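You operate a simulated robot arm through the tools that you are given. There is no shell and no other tool.

You run a simulated robot arm. Do the job below in one go: nothing can be reset, and whatever is moved stays where it is left.

JOB
Press the blue basket's coffee and set the basket on the small tray.
Fine: leave the slide out again and spill no coffee. Where these are worked on the way, their far stop is far enough and under half their travel is too little: press slide.

Only the result counts: the job must be done as asked and must still hold three seconds after the hand-in. Knocking over, shifting, dropping, spilling or breaking anything else fails it.

ROBOT AND FRAMES
A 6-joint arm with a two-finger gripper, fixed in place. Base frame: the origin is at the foot of the arm, x ahead of it, y to its left, z up; the work surface is at about z = 800. Lengths are in mm, angles in degrees, forces in N, time in s.
With the tool pointing down near the work surface it reaches from about 100 to 700 mm from the base axis. Its first joint turns from -66.0 to 66.0 degrees. Payload 2.45 kg.
The TCP is the grasp point between the finger pads, 30 mm short of the fingertips. In the tool frame z runs along the fingers and y along their closing line. Largest opening 106 mm; the body of the gripper starts 79 mm behind the TCP.
Orientation is that of the tool frame in the base frame, as a unit quaternion [w, x, y, z]. With the fingers straight down and closing along the base's y, the tool's x points along the base's -x, its y along +y and its z along -z.

CONTROLS
- The arm moves only by the tool jog_arm. Its argument "steps" is a list of rows, each a list of 7 numbers: the shift along the base's x, y, z in units of 25 mm (1.0 is 25 mm), then the turn, a rotation vector about the base's x, y, z in units of 5 degrees (1.0 is 5 degrees), then the finger opening in mm, from 0 to 106. In form: [[dx, dy, dz, rx, ry, rz, jaw], ...]. A call has 1 to 20 rows; each row shifts and turns the commanded pose from where the row before left it. A call with a number of a shift or a turn outside -1 to 1 is refused whole. A row lasts 0.2 s, in which the tool goes at most 50 mm and 8.6 degrees; a call with a longer step from one row to the next is refused whole, and so is a gripper value outside its range. A pose out of reach is approached as far as the arm can. The call stops where the force on the tool passes 40 N (or 10 N more than at its start, if that is more) or the arm is blocked; 0.2 s more then pass. The fingers move at their own pace (about 153 mm/s each) and stop on an object; they squeeze with about 33 N. The grip force told is the motor's: it shows also when the fingers shut on nothing. Time passes only in rows, and 0.2 s behind the last, so rows that do not move let the fingers close. The reply holds the time, the measured pose of the TCP, the force on the tool along the base axes, the opening and the grip force, in the units named above and with some noise, with the torque about the TCP (base axes, N m) and any sound that the robot's microphone picked up.
- Cameras (640 x 400 px; columns grow to the right, rows downward): "scene" is fixed at [61.2, 423.9, 1433.2]; the picture's right is [-0.73, -0.68, 0.00], its down [-0.32, 0.34, -0.88] and it looks along [0.60, -0.64, -0.47] (base axes); focal length 346 px, centre (320, 200). "wrist" rides on the gripper at [76, -2, -106] in the tool frame; the picture's right is [0.02, 1.00, 0.00], its down [-0.78, 0.02, -0.62] and it looks along [-0.62, 0.01, 0.78] (tool axes); focal length 247 px, centre (320, 200). There is no depth. A picture from a camera that has moved, and an enlarged one, comes with that camera's place and axes in the base frame and with its lens. The place of the scene camera against the robot may be out by one fixed shift of up to 25 mm in any direction.
- capture(camera): a new picture of that camera. The clock stands still meanwhile.
- enlarge(camera, box): a new picture of the part [left, top, right, bottom] of that camera's present view, enlarged. The clock stands still meanwhile.
- hand_in(): hands the job in; it is judged then, once.

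Places have to be worked out from the pictures, the camera data and where the tool is seen. Open the gripper and draw the arm clear of the work before you hand the job in, unless the task says otherwise.

The tools are called after "Emit:" as a command line: name --pt "numbers of a row" for each row, then --argument value for the rest, lists and objects as JSON in quotes. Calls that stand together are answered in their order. jog_arm: Moves the arm, as the interface text tells. Its arguments: {"type":"object","properties":{"steps":{"type":"array","items":{"type":"array","items":{"type":"number"}}}},"required":["steps"]} The other tools are called the same way: capture (camera) takes a picture; enlarge (camera, box) takes an enlarged picture of a part of a camera's view; hand_in () hands the job in.

At the start:

```text
clock: 0.0
eef_pos: [371.0, -150.6, 1160.8]
tool_rot: [0.0, -0.001, 1.0, 0.001]
contact_force: [-0.6, 0.4, -0.3]
torque: [0.02, 0.02, 0.01]
grip_width: 106.0
grasp_force: 0.1
```

scene: 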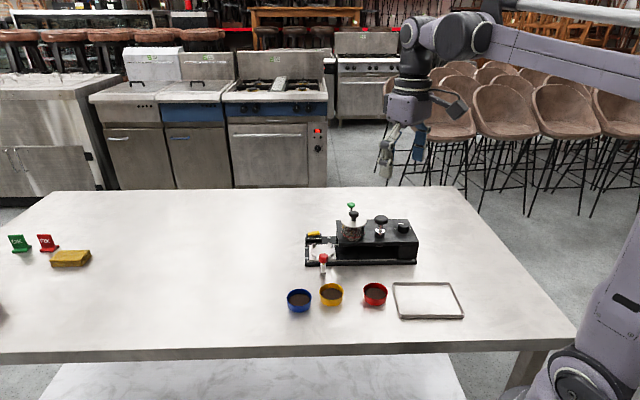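
wrist: 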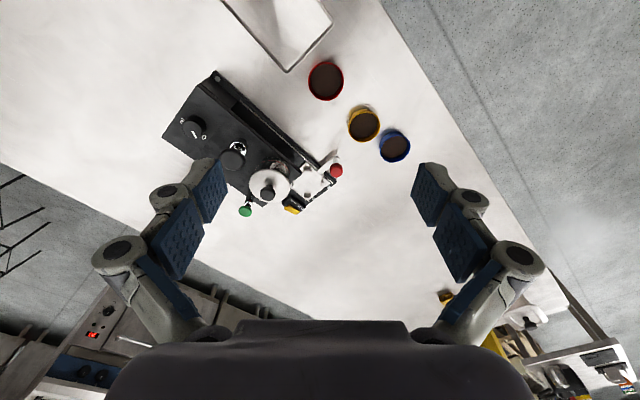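

I'll start by looking closely at the press machine, baskets and tray in enlarged views.

Emit:
enlarge --camera "scene" --box '[270, 190, 480, 330]'

Emit:
enlarge --camera "wrist" --box '[150, 0, 450, 230]'

Emit:
enlarge --camera "scene" --box '[0, 220, 130, 300]'

```text
2.86 times, centred on (375, 260) of scene
camera zoom: at [61.2, 423.9, 1433.2], right [-0.73, -0.68, 0.0], down [-0.32, 0.34, -0.88], along [0.6, -0.64, -0.47], focal length 988 px, centre (163, 29)
```

zoom: 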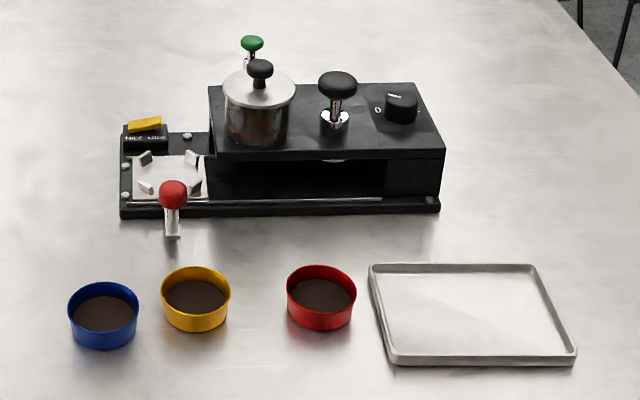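

```text
1.74 times, centred on (300, 115) of wrist
camera zoom: at [295.9, -151.5, 1267.2], right [-0.02, 1.0, 0.0], down [0.78, 0.02, 0.62], along [0.62, 0.01, -0.78], focal length 430 px, centre (355, 348)
```

zoom: 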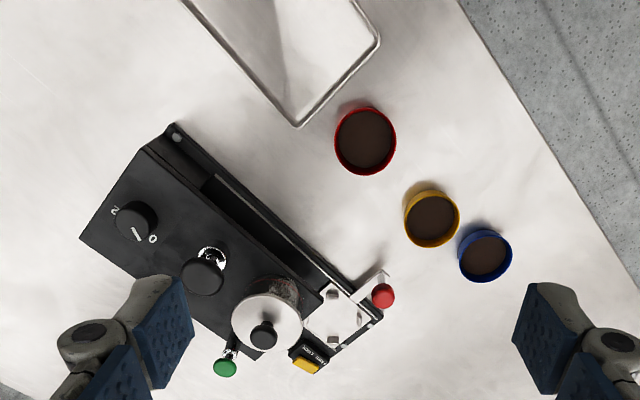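

```text
4.92 times, centred on (65, 260) of scene
camera zoom: at [61.2, 423.9, 1433.2], right [-0.73, -0.68, 0.0], down [-0.32, 0.34, -0.88], along [0.6, -0.64, -0.47], focal length 1703 px, centre (1575, -95)
```

zoom: 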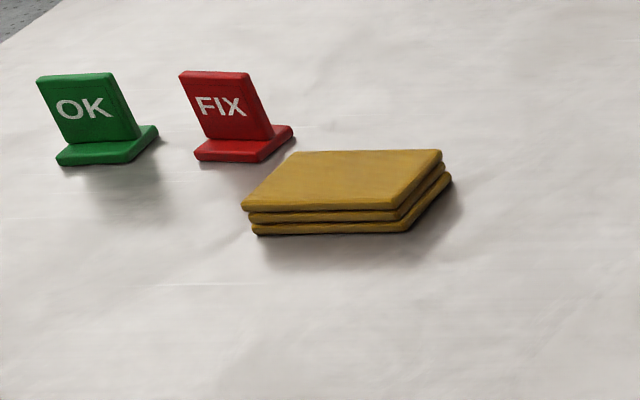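

The machine has a slide with a nest and red handle (currently out on the left), and several knobs. I'll lower the arm a bit and get closer wrist views to read the labels and fix positions.

Emit:
jog_arm --pt "0 -0.5 -1 0 0 0 106" --pt "0 -0.5 -1 0 0 0 106" --pt "0 -0.5 -1 0 0 0 106" --pt "0 -0.5 -1 0 0 0 106" --pt "0 0 0 0 0 0 106"

Emit:
capture --camera "wrist"

Emit:
enlarge --camera "scene" --box '[300, 195, 430, 276]'

```text
clock: 1.2
eef_pos: [371.8, -200.9, 1060.2]
tool_rot: [0.001, 0.0, 1.0, 0.0]
contact_force: [0.1, 0.1, 0.2]
torque: [0.0, -0.01, -0.01]
grip_width: 106.2
grasp_force: 0.1
```

```text
taken
camera wrist: at [295.8, -202.2, 1166.9], right [-0.02, 1.0, 0.0], down [0.78, 0.02, 0.62], along [0.62, 0.01, -0.78], focal length 247 px, centre (320, 200)
```

wrist: 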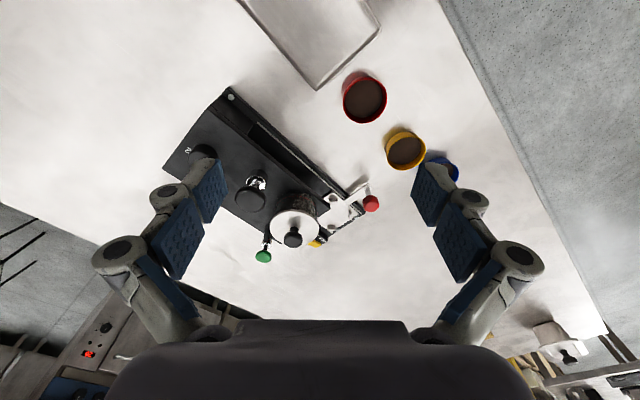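

```text
4.92 times, centred on (365, 236) of scene
camera zoom: at [61.2, 423.9, 1433.2], right [-0.73, -0.68, 0.0], down [-0.32, 0.34, -0.88], along [0.6, -0.64, -0.47], focal length 1703 px, centre (98, 25)
```

zoom: 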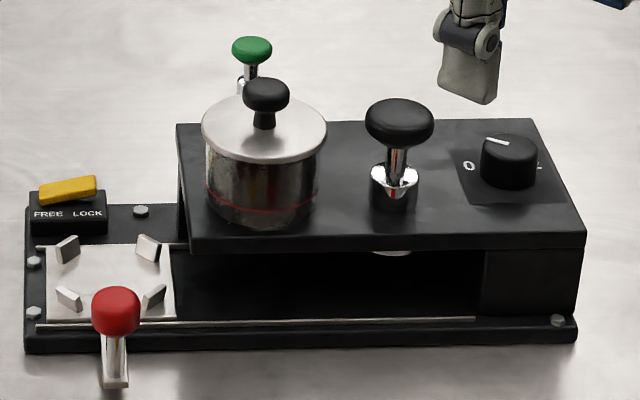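

I can see a FREE/LOCK yellow switch, a nest slide with red handle, a hopper with green knob, a mushroom-headed tamper and a dial. I'll zoom in more on each.

Emit:
enlarge --camera "scene" --box '[302, 225, 342, 250]'

Emit:
enlarge --camera "scene" --box '[370, 205, 426, 240]'

Emit:
enlarge --camera "wrist" --box '[150, 70, 400, 270]'

Emit:
enlarge --camera "scene" --box '[300, 245, 356, 280]'

```text
16.00 times, centred on (322, 238) of scene
camera zoom: at [61.2, 423.9, 1433.2], right [-0.73, -0.68, 0.0], down [-0.32, 0.34, -0.88], along [0.6, -0.64, -0.47], focal length 5536 px, centre (288, -400)
```

zoom: 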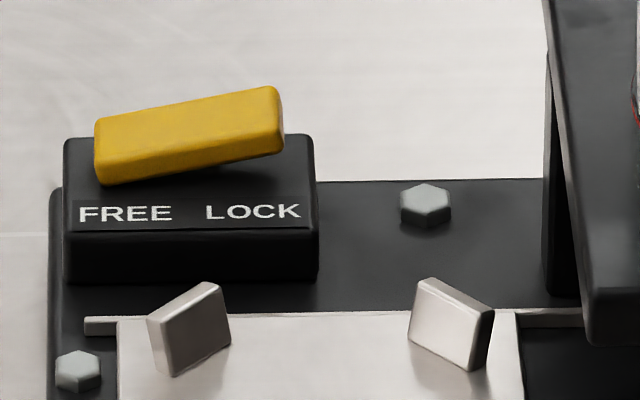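

```text
11.43 times, centred on (398, 222) of scene
camera zoom: at [61.2, 423.9, 1433.2], right [-0.73, -0.68, 0.0], down [-0.32, 0.34, -0.88], along [0.6, -0.64, -0.47], focal length 3954 px, centre (-571, -57)
```

zoom: 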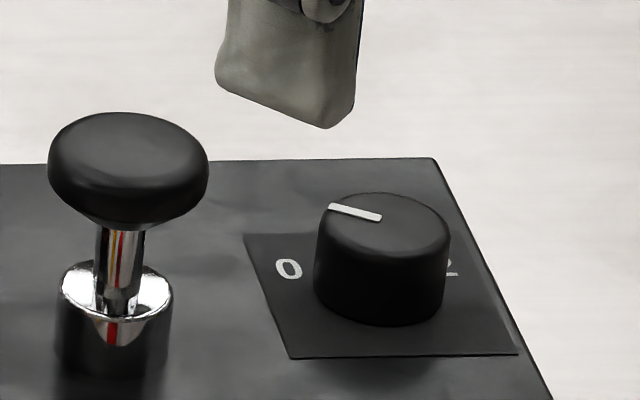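

```text
2.00 times, centred on (275, 170) of wrist
camera zoom: at [295.8, -202.2, 1166.9], right [-0.02, 1.0, 0.0], down [0.78, 0.02, 0.62], along [0.62, 0.01, -0.78], focal length 494 px, centre (410, 260)
```

zoom: 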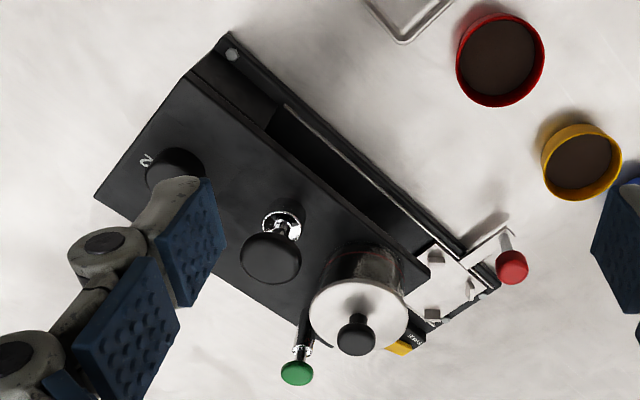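

```text
11.43 times, centred on (328, 262) of scene
camera zoom: at [61.2, 423.9, 1433.2], right [-0.73, -0.68, 0.0], down [-0.32, 0.34, -0.88], along [0.6, -0.64, -0.47], focal length 3954 px, centre (229, -514)
```

zoom: 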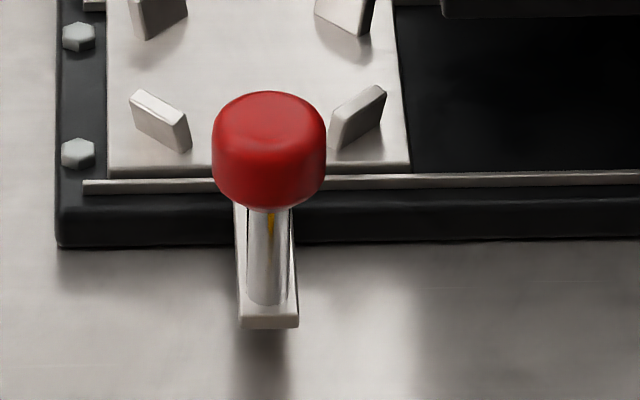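

The rocker is tilted toward FREE, and the nest slide is out. I judge the machine axis to run at about 45° (in-direction ≈ (-0.71,-0.71)), with the nest near (600,-189) and the blue basket near (516,0). I'll test turning the wrist by -135°, so that the camera faces away from the machine, while moving over the blue basket high up.

Emit:
jog_arm --pt "0.25 0.4 0 0 0 -1 106" --pt "0.25 0.4 0 0 0 -1 106" --pt "0.25 0.4 0 0 0 -1 106" --pt "0.25 0.4 0 0 0 -1 106" --pt "0.25 0.4 0 0 0 -1 106" --pt "0.25 0.4 0 0 0 -1 106" --pt "0.25 0.4 0 0 0 -1 106" --pt "0.25 0.4 0 0 0 -1 106" --pt "0.25 0.4 0 0 0 -1 106" --pt "0.25 0.4 0 0 0 -1 106" --pt "0.25 0.4 0 0 0 -1 106" --pt "0.25 0.4 0 0 0 -1 106" --pt "0.25 0.4 0 0 0 -1 106" --pt "0.25 0.4 0 0 0 -1 106" --pt "0.25 0.4 0 0 0 -1 106" --pt "0.25 0.4 0 0 0 -1 106" --pt "0.25 0.4 0 0 0 -1 106" --pt "0.25 0.4 0 0 0 -1 106" --pt "0.25 0.4 0 0 0 -1 106" --pt "0.25 0.4 0 0 0 -1 106"

Emit:
capture --camera "wrist"

```text
clock: 5.4
eef_pos: [496.0, -0.4, 1060.6]
tool_rot: [0.001, 0.767, 0.642, -0.001]
contact_force: [-0.1, -0.8, 0.3]
torque: [0.03, -0.01, 0.0]
grip_width: 105.9
grasp_force: 0.0
```

```text
taken
camera wrist: at [508.0, 75.8, 1167.3], right [0.99, -0.15, 0.0], down [-0.12, -0.77, 0.62], along [-0.1, -0.62, -0.78], focal length 247 px, centre (320, 200)
```

wrist: 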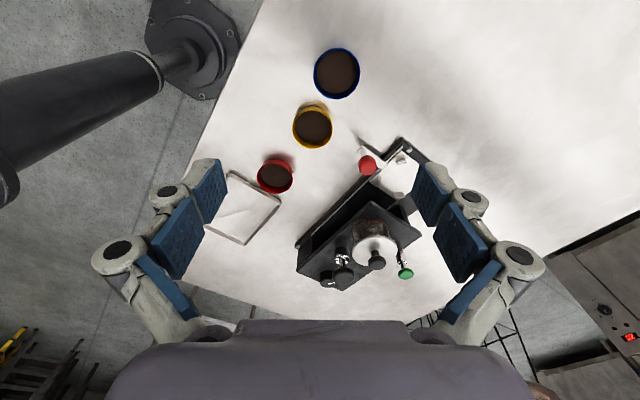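

The wrist turns fine. I'll complete the turn to -135° and lower to about z=1000 to get a view aligned with the machine's axis.

Emit:
jog_arm --pt "0.48 0.23 -0.34 0 0 -1 106" --pt "0.48 0.23 -0.34 0 0 -1 106" --pt "0.48 0.23 -0.34 0 0 -1 106" --pt "0.48 0.23 -0.34 0 0 -1 106" --pt "0.48 0.23 -0.34 0 0 -1 106" --pt "0.48 0.23 -0.34 0 0 -1 106" --pt "0.48 0.23 -0.34 0 0 -1 106" --pt "0 0 0 0 0 0 106"

Emit:
capture --camera "wrist"

Emit:
enlarge --camera "wrist" --box '[200, 0, 440, 150]'

```text
clock: 7.2
eef_pos: [579.3, 41.1, 1000.3]
tool_rot: [0.001, 0.924, 0.383, -0.001]
contact_force: [0.0, 0.8, -0.8]
torque: [0.0, 0.03, 0.0]
grip_width: 106.0
grasp_force: 0.1
```

```text
taken
camera wrist: at [633.6, 96.4, 1106.9], right [0.72, -0.69, 0.0], down [-0.54, -0.56, 0.62], along [-0.43, -0.45, -0.78], focal length 247 px, centre (320, 200)
```

wrist: 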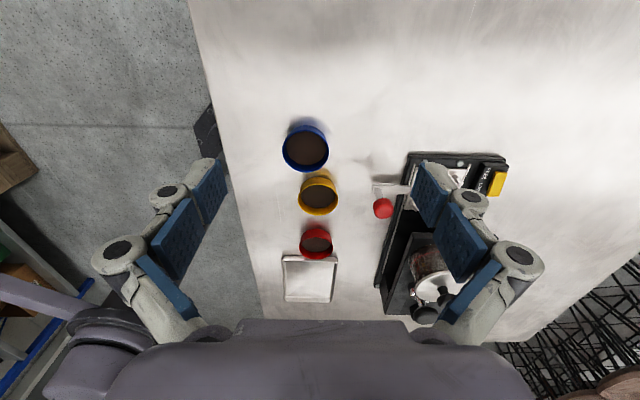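

```text
2.67 times, centred on (320, 75) of wrist
camera zoom: at [633.6, 96.4, 1106.9], right [0.72, -0.69, 0.0], down [-0.54, -0.56, 0.62], along [-0.43, -0.45, -0.78], focal length 659 px, centre (320, 533)
```

zoom: 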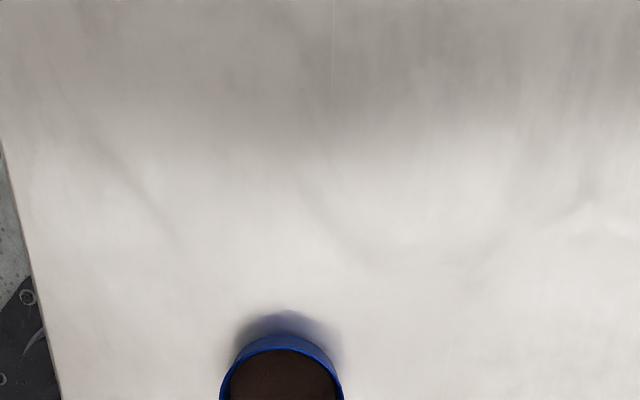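

Machine axis is aligned with the view. Zooming on the basket and on the nest for precise measurement.

Emit:
enlarge --camera "wrist" --box '[260, 100, 388, 180]'

Emit:
enlarge --camera "wrist" --box '[360, 130, 520, 230]'

Emit:
enlarge --camera "wrist" --box '[260, 220, 480, 357]'

```text
5.00 times, centred on (324, 140) of wrist
camera zoom: at [633.6, 96.4, 1106.9], right [0.72, -0.69, 0.0], down [-0.54, -0.56, 0.62], along [-0.43, -0.45, -0.78], focal length 1235 px, centre (300, 500)
```

zoom: 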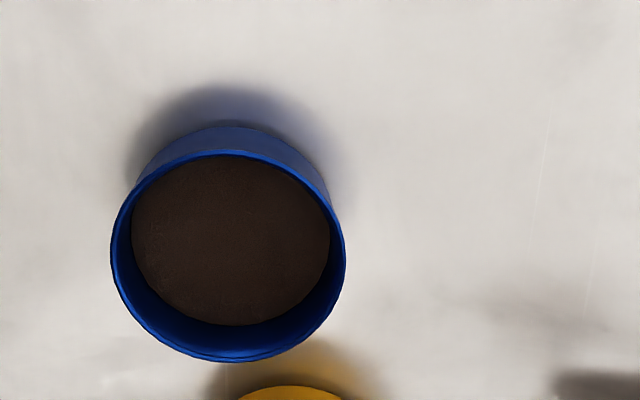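

```text
4.00 times, centred on (440, 180) of wrist
camera zoom: at [633.6, 96.4, 1106.9], right [0.72, -0.69, 0.0], down [-0.54, -0.56, 0.62], along [-0.43, -0.45, -0.78], focal length 988 px, centre (-160, 280)
```

zoom: 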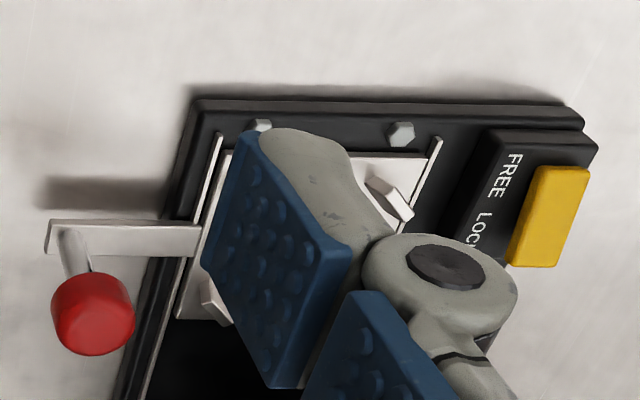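

```text
2.91 times, centred on (370, 288) of wrist
camera zoom: at [633.6, 96.4, 1106.9], right [0.72, -0.69, 0.0], down [-0.54, -0.56, 0.62], along [-0.43, -0.45, -0.78], focal length 718 px, centre (174, -58)
```

zoom: 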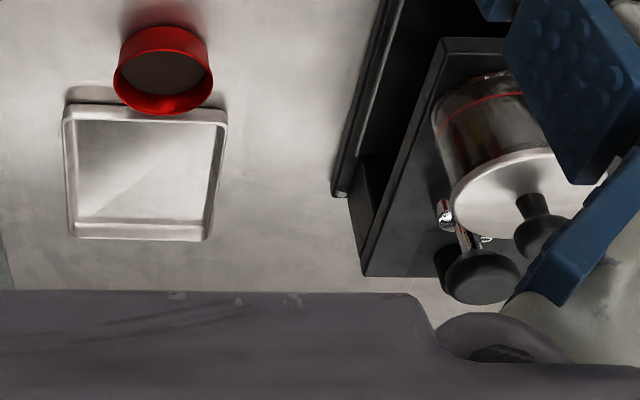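

Blue basket centre judged at about (521, 6) with ~58 mm diameter and ~30 mm height; the yellow one is close on its +d side, so closing along the machine's cross axis (current wrist yaw) is right. Now I'll move to look at the nest between the fingers.

Emit:
jog_arm --pt "0.284 -0.976 0 0 0 0 106" --pt "0.284 -0.976 0 0 0 0 106" --pt "0.284 -0.976 0 0 0 0 106" --pt "0.284 -0.976 0 0 0 0 106" --pt "0.284 -0.976 0 0 0 0 106" --pt "0.284 -0.976 0 0 0 0 106" --pt "0.284 -0.976 0 0 0 0 106" --pt "0.284 -0.976 0 0 0 0 106" --pt "0 0 0 0 0 0 106"

Emit:
capture --camera "wrist"

Emit:
enlarge --camera "wrist" --box '[200, 60, 440, 210]'

```text
clock: 9.2
eef_pos: [637.1, -153.9, 1001.0]
tool_rot: [0.001, 0.924, 0.384, -0.001]
contact_force: [0.2, 0.4, 1.2]
torque: [0.03, -0.01, 0.0]
grip_width: 105.8
grasp_force: 0.1
```

```text
taken
camera wrist: at [689.8, -98.1, 1107.8], right [0.72, -0.69, 0.0], down [-0.54, -0.57, 0.62], along [-0.43, -0.45, -0.78], focal length 247 px, centre (320, 200)
```

wrist: 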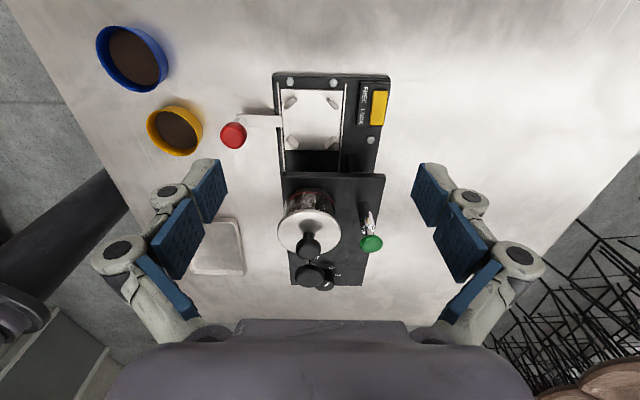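

```text
2.67 times, centred on (320, 135) of wrist
camera zoom: at [689.8, -98.1, 1107.8], right [0.72, -0.69, 0.0], down [-0.54, -0.57, 0.62], along [-0.43, -0.45, -0.78], focal length 659 px, centre (320, 373)
```

zoom: 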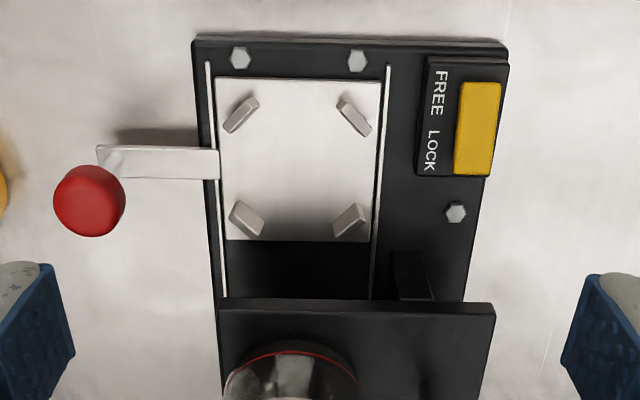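

The nest works out at about (605,-170) with posts at ±33.5 mm; the red knob is at (547,-112.5,860). Now I'll view the blue basket from the same relative position so camera errors cancel.

Emit:
jog_arm --pt "-0.42 0.88 0 0 0 0 106" --pt "-0.42 0.88 0 0 0 0 106" --pt "-0.42 0.88 0 0 0 0 106" --pt "-0.42 0.88 0 0 0 0 106" --pt "-0.42 0.88 0 0 0 0 106" --pt "-0.42 0.88 0 0 0 0 106" --pt "-0.42 0.88 0 0 0 0 106" --pt "-0.42 0.88 0 0 0 0 106" --pt "0 0 0 0 0 0 106"

Emit:
enlarge --camera "wrist" --box '[200, 60, 440, 210]'

Emit:
enlarge --camera "scene" --box '[270, 275, 334, 315]'

```text
clock: 11.2
eef_pos: [552.2, 21.0, 1000.9]
tool_rot: [0.0, 0.924, 0.383, -0.001]
contact_force: [0.7, 0.2, 0.4]
torque: [0.01, -0.01, -0.02]
grip_width: 106.1
grasp_force: 0.0
```

```text
2.67 times, centred on (320, 135) of wrist
camera zoom: at [606.2, 77.5, 1107.7], right [0.72, -0.69, 0.0], down [-0.54, -0.57, 0.62], along [-0.43, -0.45, -0.78], focal length 659 px, centre (320, 373)
```

zoom: 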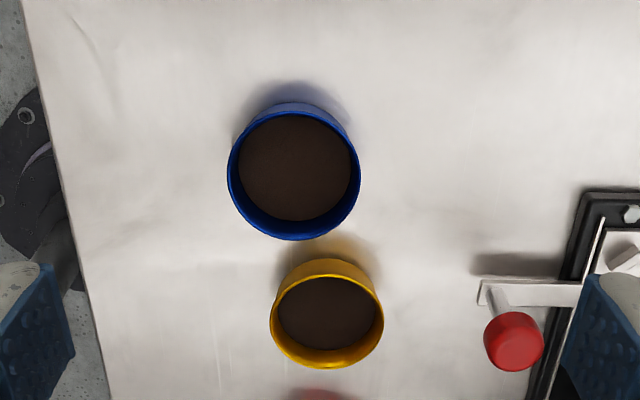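

```text
10.00 times, centred on (302, 295) of scene
camera zoom: at [61.2, 423.9, 1433.2], right [-0.73, -0.68, 0.0], down [-0.32, 0.34, -0.88], along [0.6, -0.64, -0.47], focal length 3460 px, centre (500, -750)
```

zoom: 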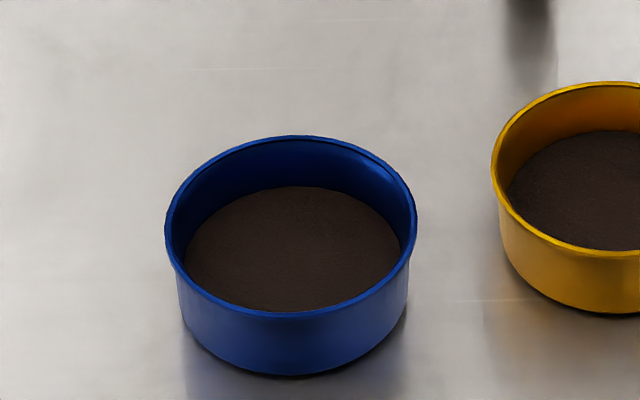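

Triangulating both views gives the blue basket centre at (517.5, 3.6), rim z≈822, rim diameter ≈60. I'll move over it and come down partway to z≈870, then check.

Emit:
jog_arm --pt "-0.694 -0.348 0 0 0 0 96" --pt "-0.694 -0.348 0 0 0 0 96" --pt "0 0 -1 0 0 0 96" --pt "0 0 -1 0 0 0 96" --pt "0 0 -1 0 0 0 96" --pt "0 0 -1 0 0 0 96" --pt "0 0 -1 0 0 0 96" --pt "0 0 0 0 0 0 96"

Emit:
capture --camera "wrist"

Emit:
capture --camera "scene"

```text
clock: 13.0
eef_pos: [518.2, 3.1, 874.7]
tool_rot: [0.0, 0.924, 0.383, -0.001]
contact_force: [-0.1, 0.3, 0.5]
torque: [0.01, -0.03, 0.06]
grip_width: 95.8
grasp_force: 0.1
```

```text
taken
camera wrist: at [571.6, 59.5, 982.1], right [0.72, -0.69, 0.0], down [-0.54, -0.57, 0.62], along [-0.43, -0.45, -0.78], focal length 247 px, centre (320, 200)
```

wrist: 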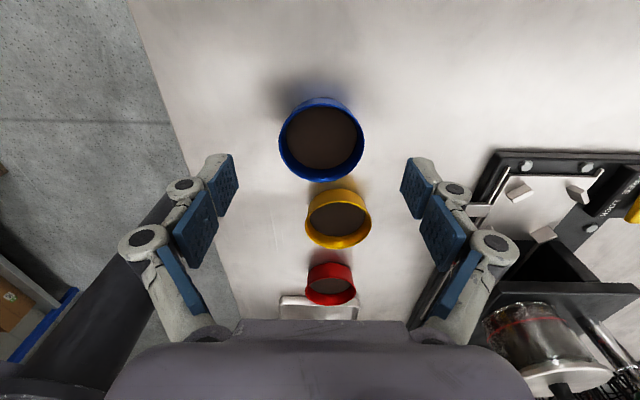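

```text
taken
```

scene: 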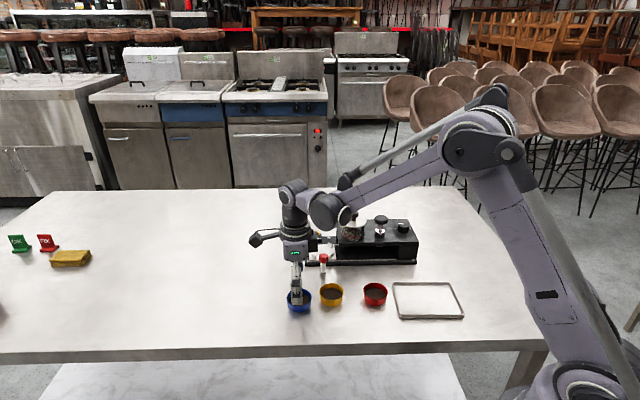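

The basket centre (corrected for perspective) is about (516.7, 2.5), within 2 mm of the TCP. I'll lower to z≈837 and close gently in steps.

Emit:
jog_arm --pt "-0.06 -0.024 -0.75 0 0 0 96" --pt "0 0 -0.75 0 0 0 90" --pt "0 0 0 0 0 0 76" --pt "0 0 0 0 0 0 70" --pt "0 0 0 0 0 0 67" --pt "0 0 0 0 0 0 65" --pt "0 0 0 0 0 0 63" --pt "0 0 0 0 0 0 61" --pt "0 0 0 0 0 0 59" --pt "0 0 0 0 0 0 57" --pt "0 0 0 0 0 0 54" --pt "0 0 0 0 0 0 50" --pt "0 0 0 0 0 0 46"

Emit:
capture --camera "wrist"

Emit:
enlarge --camera "scene" --box '[240, 220, 368, 320]'

```text
clock: 15.8
eef_pos: [516.5, 3.6, 839.0]
tool_rot: [0.001, 0.924, 0.383, -0.001]
contact_force: [0.5, 0.0, 8.1]
torque: [0.01, 0.02, 0.02]
grip_width: 57.8
grasp_force: 33.2
```

```text
taken
camera wrist: at [570.0, 59.3, 945.6], right [0.72, -0.69, 0.0], down [-0.54, -0.57, 0.62], along [-0.43, -0.45, -0.78], focal length 247 px, centre (320, 200)
```

wrist: 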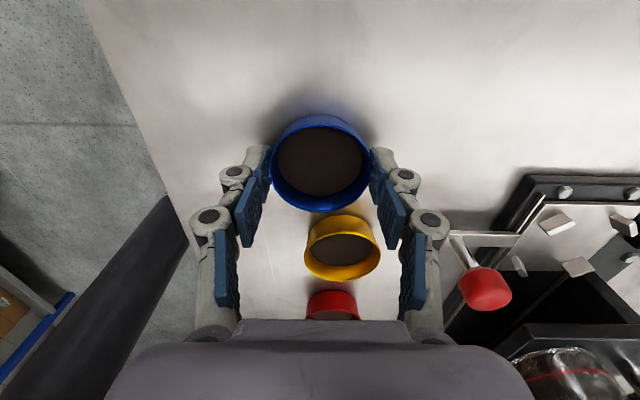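

```text
4.00 times, centred on (304, 270) of scene
camera zoom: at [61.1, 423.9, 1433.2], right [-0.73, -0.68, 0.0], down [-0.32, 0.34, -0.88], along [0.6, -0.64, -0.47], focal length 1384 px, centre (384, -80)
```

zoom: 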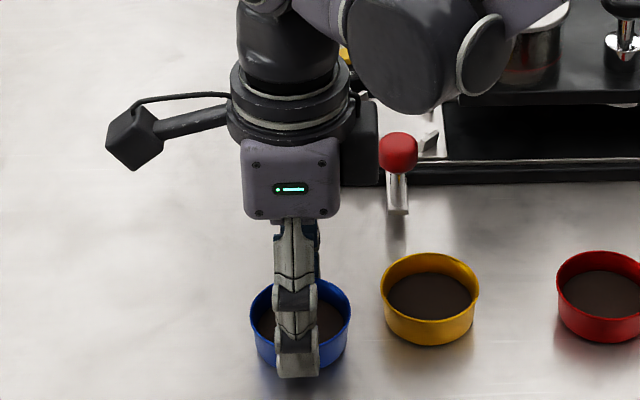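

Gripped at 57.8 mm with 33 N; a residual 8 N upward force shows, so I'll lift slowly by ~25 mm and check the force and the basket's attitude.

Emit:
jog_arm --pt "0 0 0.1 0 0 0 46" --pt "0 0 0.2 0 0 0 46" --pt "0 0 0.3 0 0 0 46" --pt "0 0 0.4 0 0 0 46" --pt "0 0 0.2 0 0 0 46" --pt "0 0 0 0 0 0 46"

Emit:
enlarge --camera "scene" --box '[250, 240, 346, 300]'

Emit:
enlarge --camera "wrist" --box '[220, 90, 420, 230]'

```text
clock: 17.2
eef_pos: [516.3, 2.7, 868.0]
tool_rot: [0.0, 0.924, 0.383, -0.002]
contact_force: [0.0, 0.7, -0.4]
torque: [0.0, 0.02, 0.0]
grip_width: 57.5
grasp_force: 33.2
```

```text
6.67 times, centred on (298, 270) of scene
camera zoom: at [61.2, 423.9, 1433.2], right [-0.73, -0.68, 0.0], down [-0.32, 0.34, -0.88], along [0.6, -0.64, -0.47], focal length 2306 px, centre (467, -267)
```

zoom: 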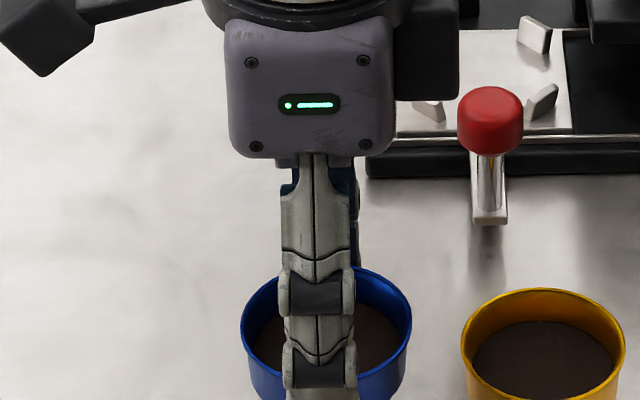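

```text
2.86 times, centred on (320, 160) of wrist
camera zoom: at [569.8, 58.8, 975.5], right [0.72, -0.69, 0.0], down [-0.54, -0.57, 0.62], along [-0.43, -0.45, -0.78], focal length 706 px, centre (320, 314)
```

zoom: 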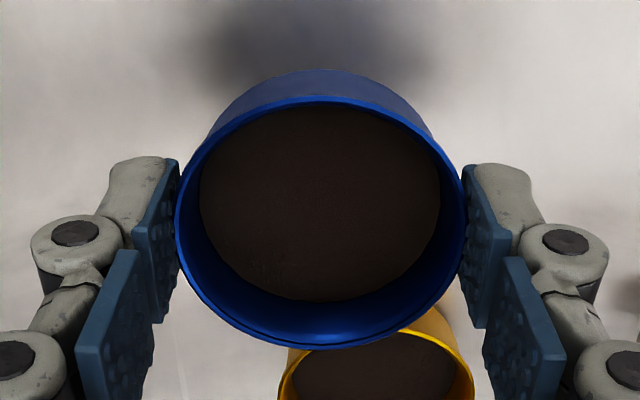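

The basket is held level and free of the table. I'll raise it to z≈960 and carry it smoothly over the nest, then check alignment.

Emit:
jog_arm --pt "0 0 0.5 0 0 0 46" --pt "0 0 0.8 0 0 0 46" --pt "0 0 0.9 0 0 0 46" --pt "0 0 0.9 0 0 0 46" --pt "0 0 0.5 0 0 0 46" --pt "0.15 -0.29 0 0 0 0 46" --pt "0.3 -0.58 0 0 0 0 46" --pt "0.364 -0.705 0 0 0 0 46" --pt "0.4 -0.774 0 0 0 0 46" --pt "0.4 -0.774 0 0 0 0 46" --pt "0.4 -0.774 0 0 0 0 46" --pt "0.4 -0.774 0 0 0 0 46" --pt "0.4 -0.774 0 0 0 0 46" --pt "0.4 -0.774 0 0 0 0 46" --pt "0.25 -0.484 0 0 0 0 46" --pt "0.1 -0.193 0 0 0 0 46" --pt "0 0 0 0 0 0 46"

Emit:
capture --camera "wrist"

Emit:
enlarge --camera "scene" --box '[270, 170, 430, 290]'

```text
clock: 20.8
eef_pos: [605.8, -170.0, 958.2]
tool_rot: [0.0, 0.924, 0.384, -0.001]
contact_force: [0.1, -0.5, 0.3]
torque: [0.0, -0.04, 0.06]
grip_width: 57.9
grasp_force: 33.2
```

```text
taken
camera wrist: at [659.3, -113.6, 1065.4], right [0.72, -0.69, 0.0], down [-0.54, -0.57, 0.62], along [-0.43, -0.45, -0.78], focal length 247 px, centre (320, 200)
```

wrist: 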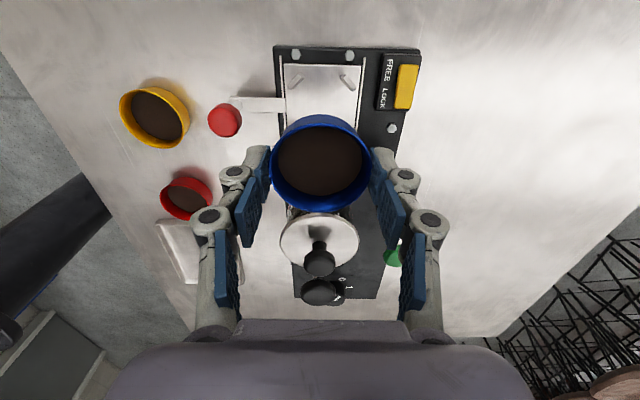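

```text
3.33 times, centred on (350, 230) of scene
camera zoom: at [61.2, 423.9, 1433.2], right [-0.73, -0.68, 0.0], down [-0.32, 0.34, -0.88], along [0.6, -0.64, -0.47], focal length 1153 px, centre (220, 100)
```

zoom: 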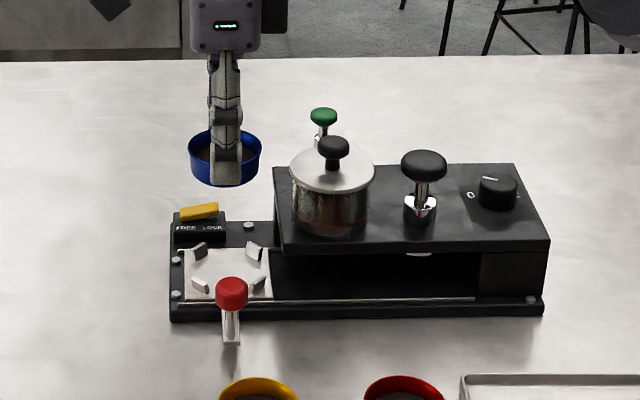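

Zooming on the visible nest posts to verify alignment from this pose.

Emit:
enlarge --camera "wrist" --box '[256, 40, 384, 120]'

```text
5.00 times, centred on (320, 80) of wrist
camera zoom: at [659.3, -113.6, 1065.4], right [0.72, -0.69, 0.0], down [-0.54, -0.57, 0.62], along [-0.43, -0.45, -0.78], focal length 1235 px, centre (320, 800)
```

zoom: 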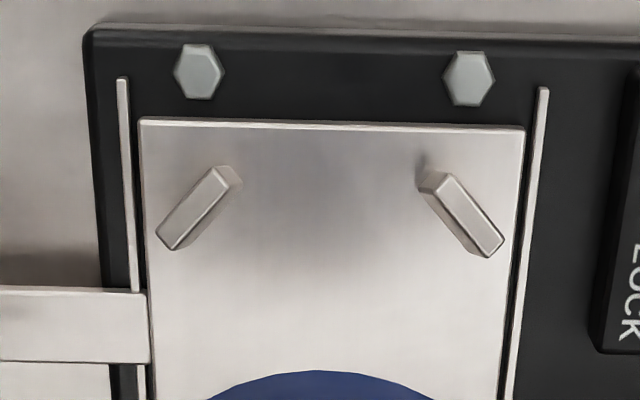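

Posts indicate the nest centre at about (606,-170), within ~1 mm of the basket's centre after a tiny correction. Lowering to z≈862, with the basket base just above the nest plate (~814).

Emit:
jog_arm --pt "0.02 0.02 -0.4 0 0 0 46" --pt "0 0 -0.8 0 0 0 46" --pt "0 0 -0.9 0 0 0 46" --pt "0 0 -0.8 0 0 0 46" --pt "0 0 -0.5 0 0 0 46" --pt "0 0 -0.2 0 0 0 46" --pt "0 0 0 0 0 0 46"

Emit:
enlarge --camera "scene" --box '[290, 190, 386, 280]'

Emit:
enlarge --camera "wrist" --box '[224, 60, 416, 220]'

```text
clock: 22.4
eef_pos: [606.5, -170.5, 868.1]
tool_rot: [0.001, 0.924, 0.383, -0.001]
contact_force: [0.1, -0.2, -0.5]
torque: [0.0, 0.01, 0.0]
grip_width: 57.8
grasp_force: 32.9
```

```text
4.44 times, centred on (338, 235) of scene
camera zoom: at [61.2, 423.9, 1433.2], right [-0.73, -0.68, 0.0], down [-0.32, 0.34, -0.88], along [0.6, -0.64, -0.47], focal length 1538 px, centre (240, 44)
```

zoom: 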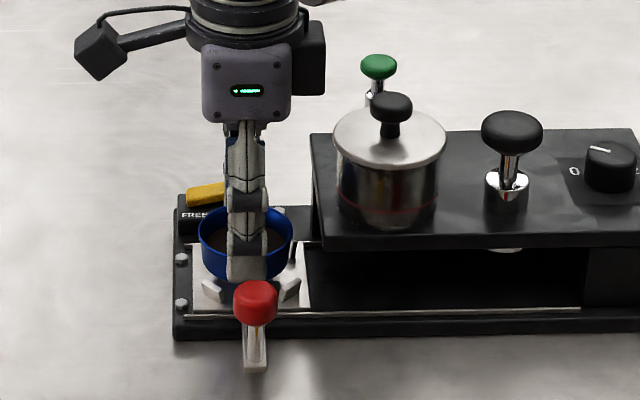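

```text
2.50 times, centred on (320, 140) of wrist
camera zoom: at [659.6, -113.4, 974.9], right [0.72, -0.69, 0.0], down [-0.54, -0.57, 0.62], along [-0.43, -0.45, -0.78], focal length 617 px, centre (320, 350)
```

zoom: 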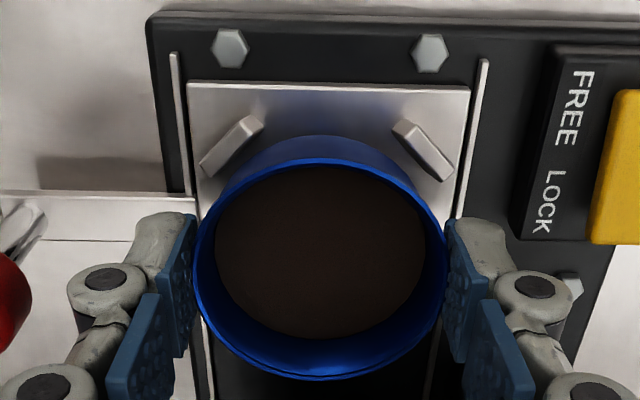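

Alignment looks good and centred between posts. Lowering another ~10 mm, then in small steps while watching the force.

Emit:
jog_arm --pt "0 0 -0.2 0 0 0 46" --pt "0 0 -0.2 0 0 0 46" --pt "0 0 -0.08 0 0 0 46" --pt "0 0 0 0 0 0 46"

```text
clock: 23.4
eef_pos: [605.3, -168.8, 856.9]
tool_rot: [0.0, 0.924, 0.383, -0.002]
contact_force: [0.6, -0.4, 4.5]
torque: [-0.01, -0.03, -0.03]
grip_width: 57.8
grasp_force: 32.5
```

Contact seems to begin (4.5 N up). I'll take one look and step another 2 mm.

Emit:
jog_arm --pt "0 0 -0.08 0 0 0 46" --pt "0 0 0 0 0 0 46"

Emit:
enlarge --camera "wrist" --box '[224, 60, 416, 220]'

Emit:
enlarge --camera "scene" --box '[300, 225, 364, 275]'

```text
clock: 24.0
eef_pos: [605.3, -169.0, 854.8]
tool_rot: [0.001, 0.924, 0.383, -0.001]
contact_force: [0.8, -1.5, 17.9]
torque: [-0.05, -0.01, -0.02]
grip_width: 58.4
grasp_force: 33.0
```

```text
2.50 times, centred on (320, 140) of wrist
camera zoom: at [659.4, -113.3, 961.7], right [0.72, -0.69, 0.0], down [-0.54, -0.56, 0.62], along [-0.43, -0.45, -0.78], focal length 617 px, centre (320, 350)
```

zoom: 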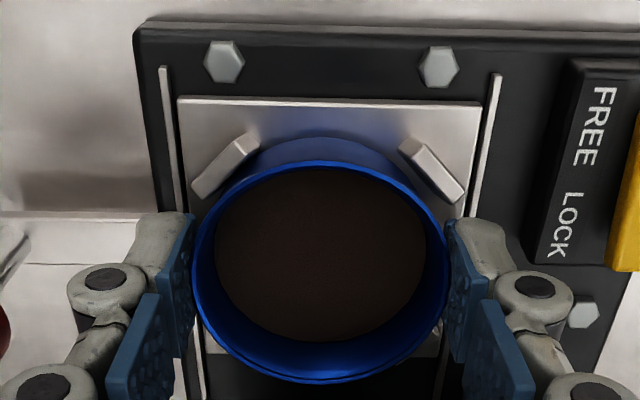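

```text
8.00 times, centred on (332, 250) of scene
camera zoom: at [60.9, 424.0, 1433.2], right [-0.73, -0.68, 0.0], down [-0.32, 0.34, -0.88], along [0.6, -0.64, -0.47], focal length 2768 px, centre (224, -200)
```

zoom: 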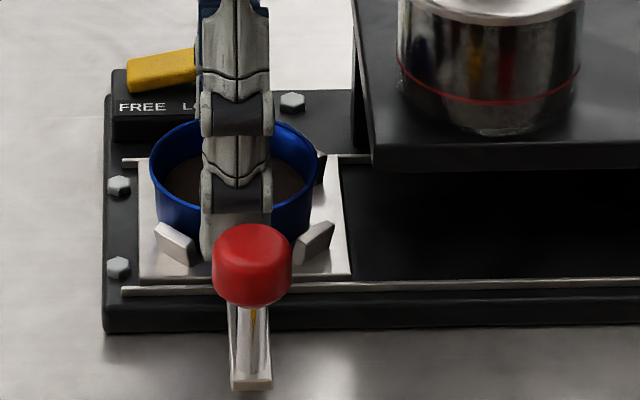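

The basket is seated on the nest plate (17.9 N, base ≈ 816). I'll ease up 1.5 mm, then open slowly a little to release.

Emit:
jog_arm --pt "0 0 0.06 0 0 0 52" --pt "0 0 0 0 0 0 57" --pt "0 0 0 0 0 0 59" --pt "0 0 0 0 0 0 61" --pt "0 0 0 0 0 0 63" --pt "0 0 0 0 0 0 65" --pt "0 0 0 0 0 0 67" --pt "0 0 0 0 0 0 69" --pt "0 0 0 0 0 0 69"

Emit:
enlarge --camera "wrist" --box '[224, 60, 416, 220]'

Emit:
enlarge --camera "scene" --box '[300, 225, 364, 275]'

```text
clock: 26.0
eef_pos: [605.8, -169.9, 856.7]
tool_rot: [0.0, 0.924, 0.384, -0.001]
contact_force: [-0.4, 0.2, -0.3]
torque: [-0.01, -0.01, -0.01]
grip_width: 69.1
grasp_force: 0.1
```

```text
2.50 times, centred on (320, 140) of wrist
camera zoom: at [659.5, -113.2, 962.7], right [0.72, -0.69, 0.0], down [-0.54, -0.57, 0.62], along [-0.43, -0.45, -0.78], focal length 617 px, centre (320, 350)
```

zoom: 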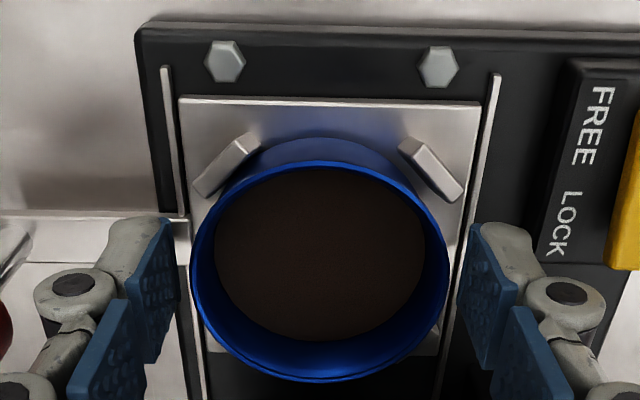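

```text
8.00 times, centred on (332, 250) of scene
camera zoom: at [61.2, 423.9, 1433.2], right [-0.73, -0.68, 0.0], down [-0.32, 0.34, -0.88], along [0.6, -0.64, -0.47], focal length 2768 px, centre (224, -200)
```

zoom: 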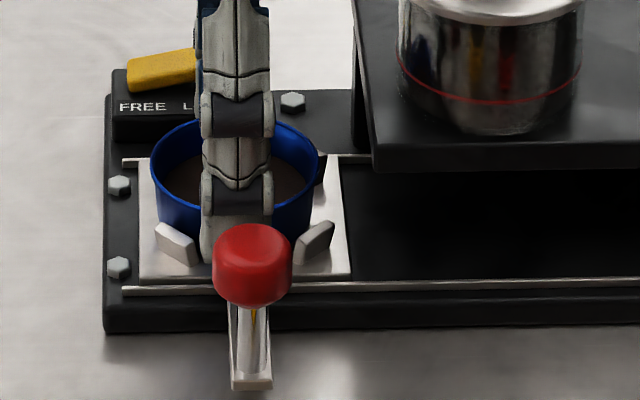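

The basket sits in the nest and is released. I'll lift straight up, then turn the wrist +90° (fingers closing along the slide direction) while moving over the red knob at (547,-112.5).

Emit:
jog_arm --pt "0 0 0.3 0 0 0 69" --pt "0 0 0.7 0 0 0 69" --pt "0 0 1 0 0 0 69" --pt "0 0 1 0 0 0 69" --pt "0 0 1 0 0 0 69" --pt "0 0 1 0 0 0 69" --pt "0 0 0 0 0 0 69"

Emit:
jog_arm --pt "-0.131 0.1276 0 0 0 1 80" --pt "-0.131 0.1276 0 0 0 1 80" --pt "-0.131 0.1276 0 0 0 1 80" --pt "-0.131 0.1276 0 0 0 1 80" --pt "-0.131 0.1276 0 0 0 1 80" --pt "-0.131 0.1276 0 0 0 1 80" --pt "-0.131 0.1276 0 0 0 1 80" --pt "-0.131 0.1276 0 0 0 1 80" --pt "-0.131 0.1276 0 0 0 1 80" --pt "-0.131 0.1276 0 0 0 1 80" --pt "-0.131 0.1276 0 0 0 1 80" --pt "-0.131 0.1276 0 0 0 1 80" --pt "-0.131 0.1276 0 0 0 1 80" --pt "-0.131 0.1276 0 0 0 1 80" --pt "-0.131 0.1276 0 0 0 1 80" --pt "-0.131 0.1276 0 0 0 1 80" --pt "-0.131 0.1276 0 0 0 1 80" --pt "-0.131 0.1276 0 0 0 1 80" --pt "0 0 0 0 0 0 80"

Emit:
capture --camera "wrist"

Emit:
capture --camera "scene"

```text
clock: 27.6
eef_pos: [606.6, -167.7, 981.1]
tool_rot: [0.0, 0.924, 0.383, -0.001]
contact_force: [0.5, -0.2, -0.3]
torque: [-0.02, 0.02, 0.02]
grip_width: 68.7
grasp_force: 0.0
```

```text
clock: 31.6
eef_pos: [546.9, -111.4, 980.5]
tool_rot: [0.0, 0.382, 0.924, -0.001]
contact_force: [-0.3, 0.3, -0.3]
torque: [-0.01, -0.01, 0.03]
grip_width: 80.1
grasp_force: 0.0
```

```text
taken
camera wrist: at [492.3, -58.4, 1087.6], right [0.69, 0.72, 0.0], down [0.57, -0.54, 0.62], along [0.45, -0.43, -0.78], focal length 247 px, centre (320, 200)
```

wrist: 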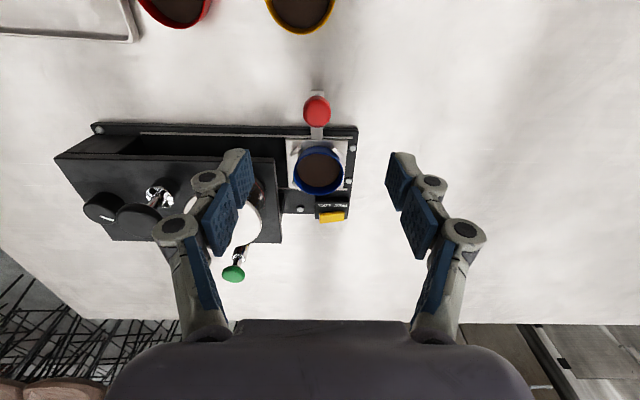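

```text
taken
```

scene: 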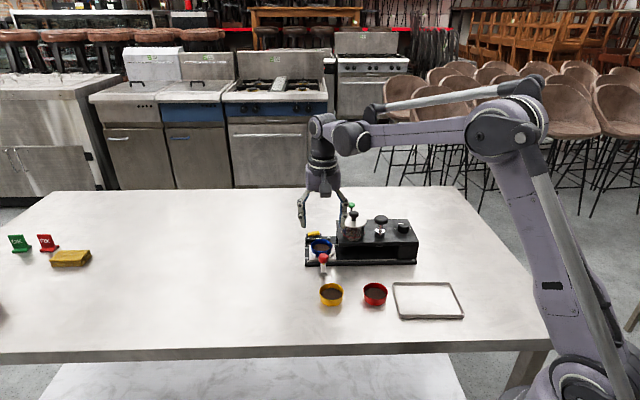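

The knob lies ~3 mm off my TCP along the slide direction. I'll adjust, lower to z≈868 around the knob with fingers open at 70, and look.

Emit:
jog_arm --pt "-0.044 -0.068 -0.5 0 0 0 80" --pt "0 0 -1 0 0 0 80" --pt "0 0 -1 0 0 0 76" --pt "0 0 -1 0 0 0 72" --pt "0 0 -0.7 0 0 0 70" --pt "0 0 -0.3 0 0 0 70" --pt "0 0 0 0 0 0 70"

Emit:
capture --camera "wrist"

Emit:
enlarge --camera "scene" --box '[280, 190, 408, 290]'

```text
clock: 33.2
eef_pos: [545.5, -113.9, 868.9]
tool_rot: [0.001, 0.382, 0.924, 0.0]
contact_force: [0.6, -0.2, -1.3]
torque: [0.02, 0.02, -0.01]
grip_width: 70.0
grasp_force: 0.0
```

```text
taken
camera wrist: at [490.6, -60.2, 974.8], right [0.69, 0.72, 0.0], down [0.57, -0.54, 0.62], along [0.45, -0.43, -0.78], focal length 247 px, centre (320, 200)
```

wrist: 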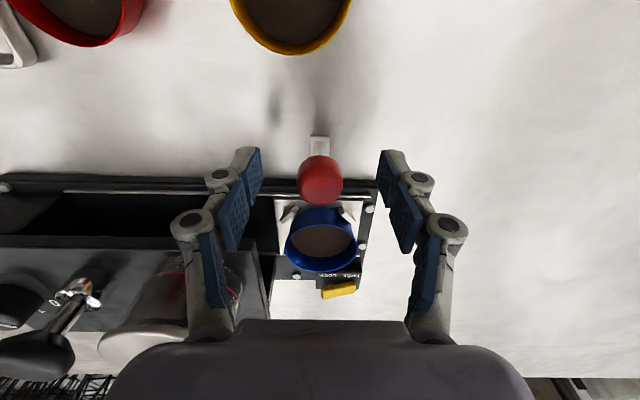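

```text
4.00 times, centred on (344, 240) of scene
camera zoom: at [61.2, 423.9, 1433.2], right [-0.73, -0.68, 0.0], down [-0.32, 0.34, -0.88], along [0.6, -0.64, -0.47], focal length 1384 px, centre (224, 40)
```

zoom: 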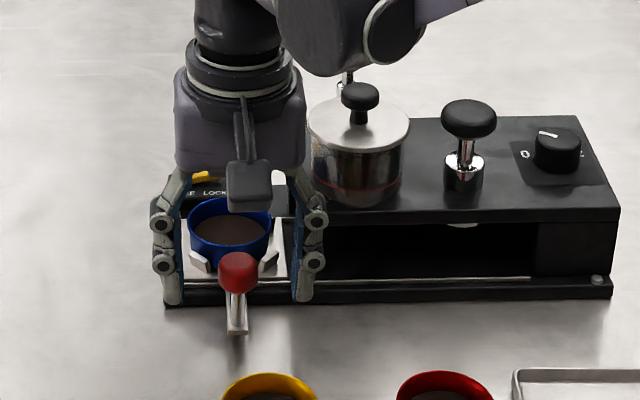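

The knob sits right on the tool axis between the fingers. Closing gently on it.

Emit:
jog_arm --pt "0 0 0 0 0 0 60" --pt "0 0 0 0 0 0 50" --pt "0 0 0 0 0 0 42" --pt "0 0 0 0 0 0 36" --pt "0 0 0 0 0 0 32" --pt "0 0 0 0 0 0 29" --pt "0 0 0 0 0 0 26" --pt "0 0 0 0 0 0 22" --pt "0 0 0 0 0 0 18" --pt "0 0 0 0 0 0 18"

Emit:
enlarge --camera "scene" --box '[280, 190, 408, 290]'

```text
clock: 35.4
eef_pos: [545.0, -113.9, 869.6]
tool_rot: [0.0, 0.382, 0.924, 0.0]
contact_force: [-2.2, -1.2, -0.6]
torque: [0.0, 0.03, 0.0]
grip_width: 24.2
grasp_force: 44.7
```

```text
4.00 times, centred on (344, 240) of scene
camera zoom: at [61.2, 423.9, 1433.2], right [-0.73, -0.68, 0.0], down [-0.32, 0.34, -0.88], along [0.6, -0.64, -0.47], focal length 1384 px, centre (224, 40)
```

zoom: 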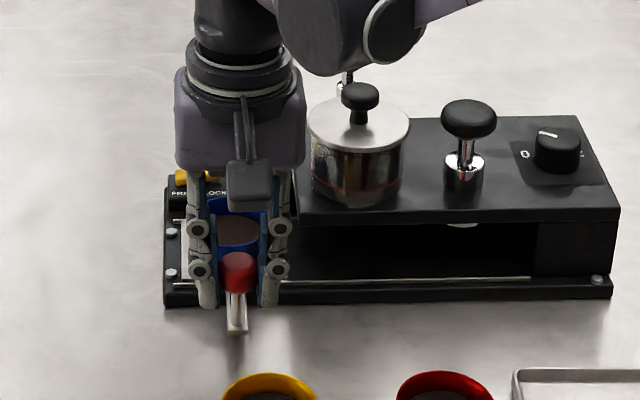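

Knob gripped (24 mm). I'll pull the slide inward along (-1,-1) slowly first, checking that it is free.

Emit:
jog_arm --pt "-0.1 -0.1 0 0 0 0 18" --pt "-0.2 -0.2 0 0 0 0 18" --pt "-0.25 -0.25 0 0 0 0 18" --pt "-0.25 -0.25 0 0 0 0 18"

Emit:
enlarge --camera "scene" --box '[280, 190, 408, 290]'

```text
clock: 36.4
eef_pos: [524.9, -133.9, 868.3]
tool_rot: [0.001, 0.383, 0.924, 0.0]
contact_force: [-0.7, 0.3, -0.3]
torque: [-0.28, -0.2, 0.02]
grip_width: 24.2
grasp_force: 45.0
```

```text
4.00 times, centred on (344, 240) of scene
camera zoom: at [61.2, 423.9, 1433.2], right [-0.73, -0.68, 0.0], down [-0.32, 0.34, -0.88], along [0.6, -0.64, -0.47], focal length 1384 px, centre (224, 40)
```

zoom: 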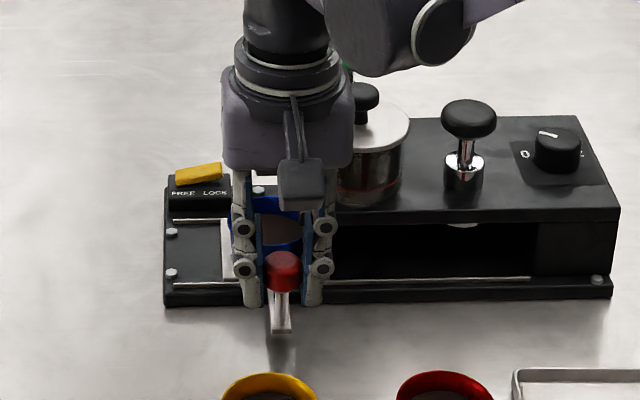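

The slide moves freely with the basket in it. Continuing inward steadily.

Emit:
jog_arm --pt "-0.25 -0.25 0 0 0 0 18" --pt "-0.35 -0.35 0 0 0 0 18" --pt "-0.4 -0.4 0 0 0 0 18" --pt "-0.4 -0.4 0 0 0 0 18" --pt "-0.4 -0.4 0 0 0 0 18" --pt "-0.4 -0.4 0 0 0 0 18" --pt "-0.4 -0.4 0 0 0 0 18" --pt "-0.3 -0.3 0 0 0 0 18"

Emit:
enlarge --camera "scene" --box '[300, 190, 428, 290]'

```text
clock: 38.2
eef_pos: [453.6, -206.3, 868.6]
tool_rot: [0.001, 0.382, 0.924, 0.0]
contact_force: [3.7, -4.7, -3.5]
torque: [-0.17, -0.11, -0.01]
grip_width: 24.2
grasp_force: 45.4
```

```text
4.00 times, centred on (364, 240) of scene
camera zoom: at [61.3, 423.8, 1433.3], right [-0.73, -0.68, 0.0], down [-0.32, 0.34, -0.88], along [0.6, -0.64, -0.47], focal length 1384 px, centre (144, 40)
```

zoom: 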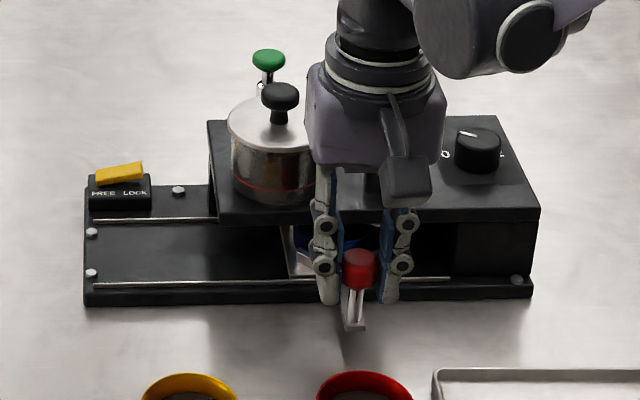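

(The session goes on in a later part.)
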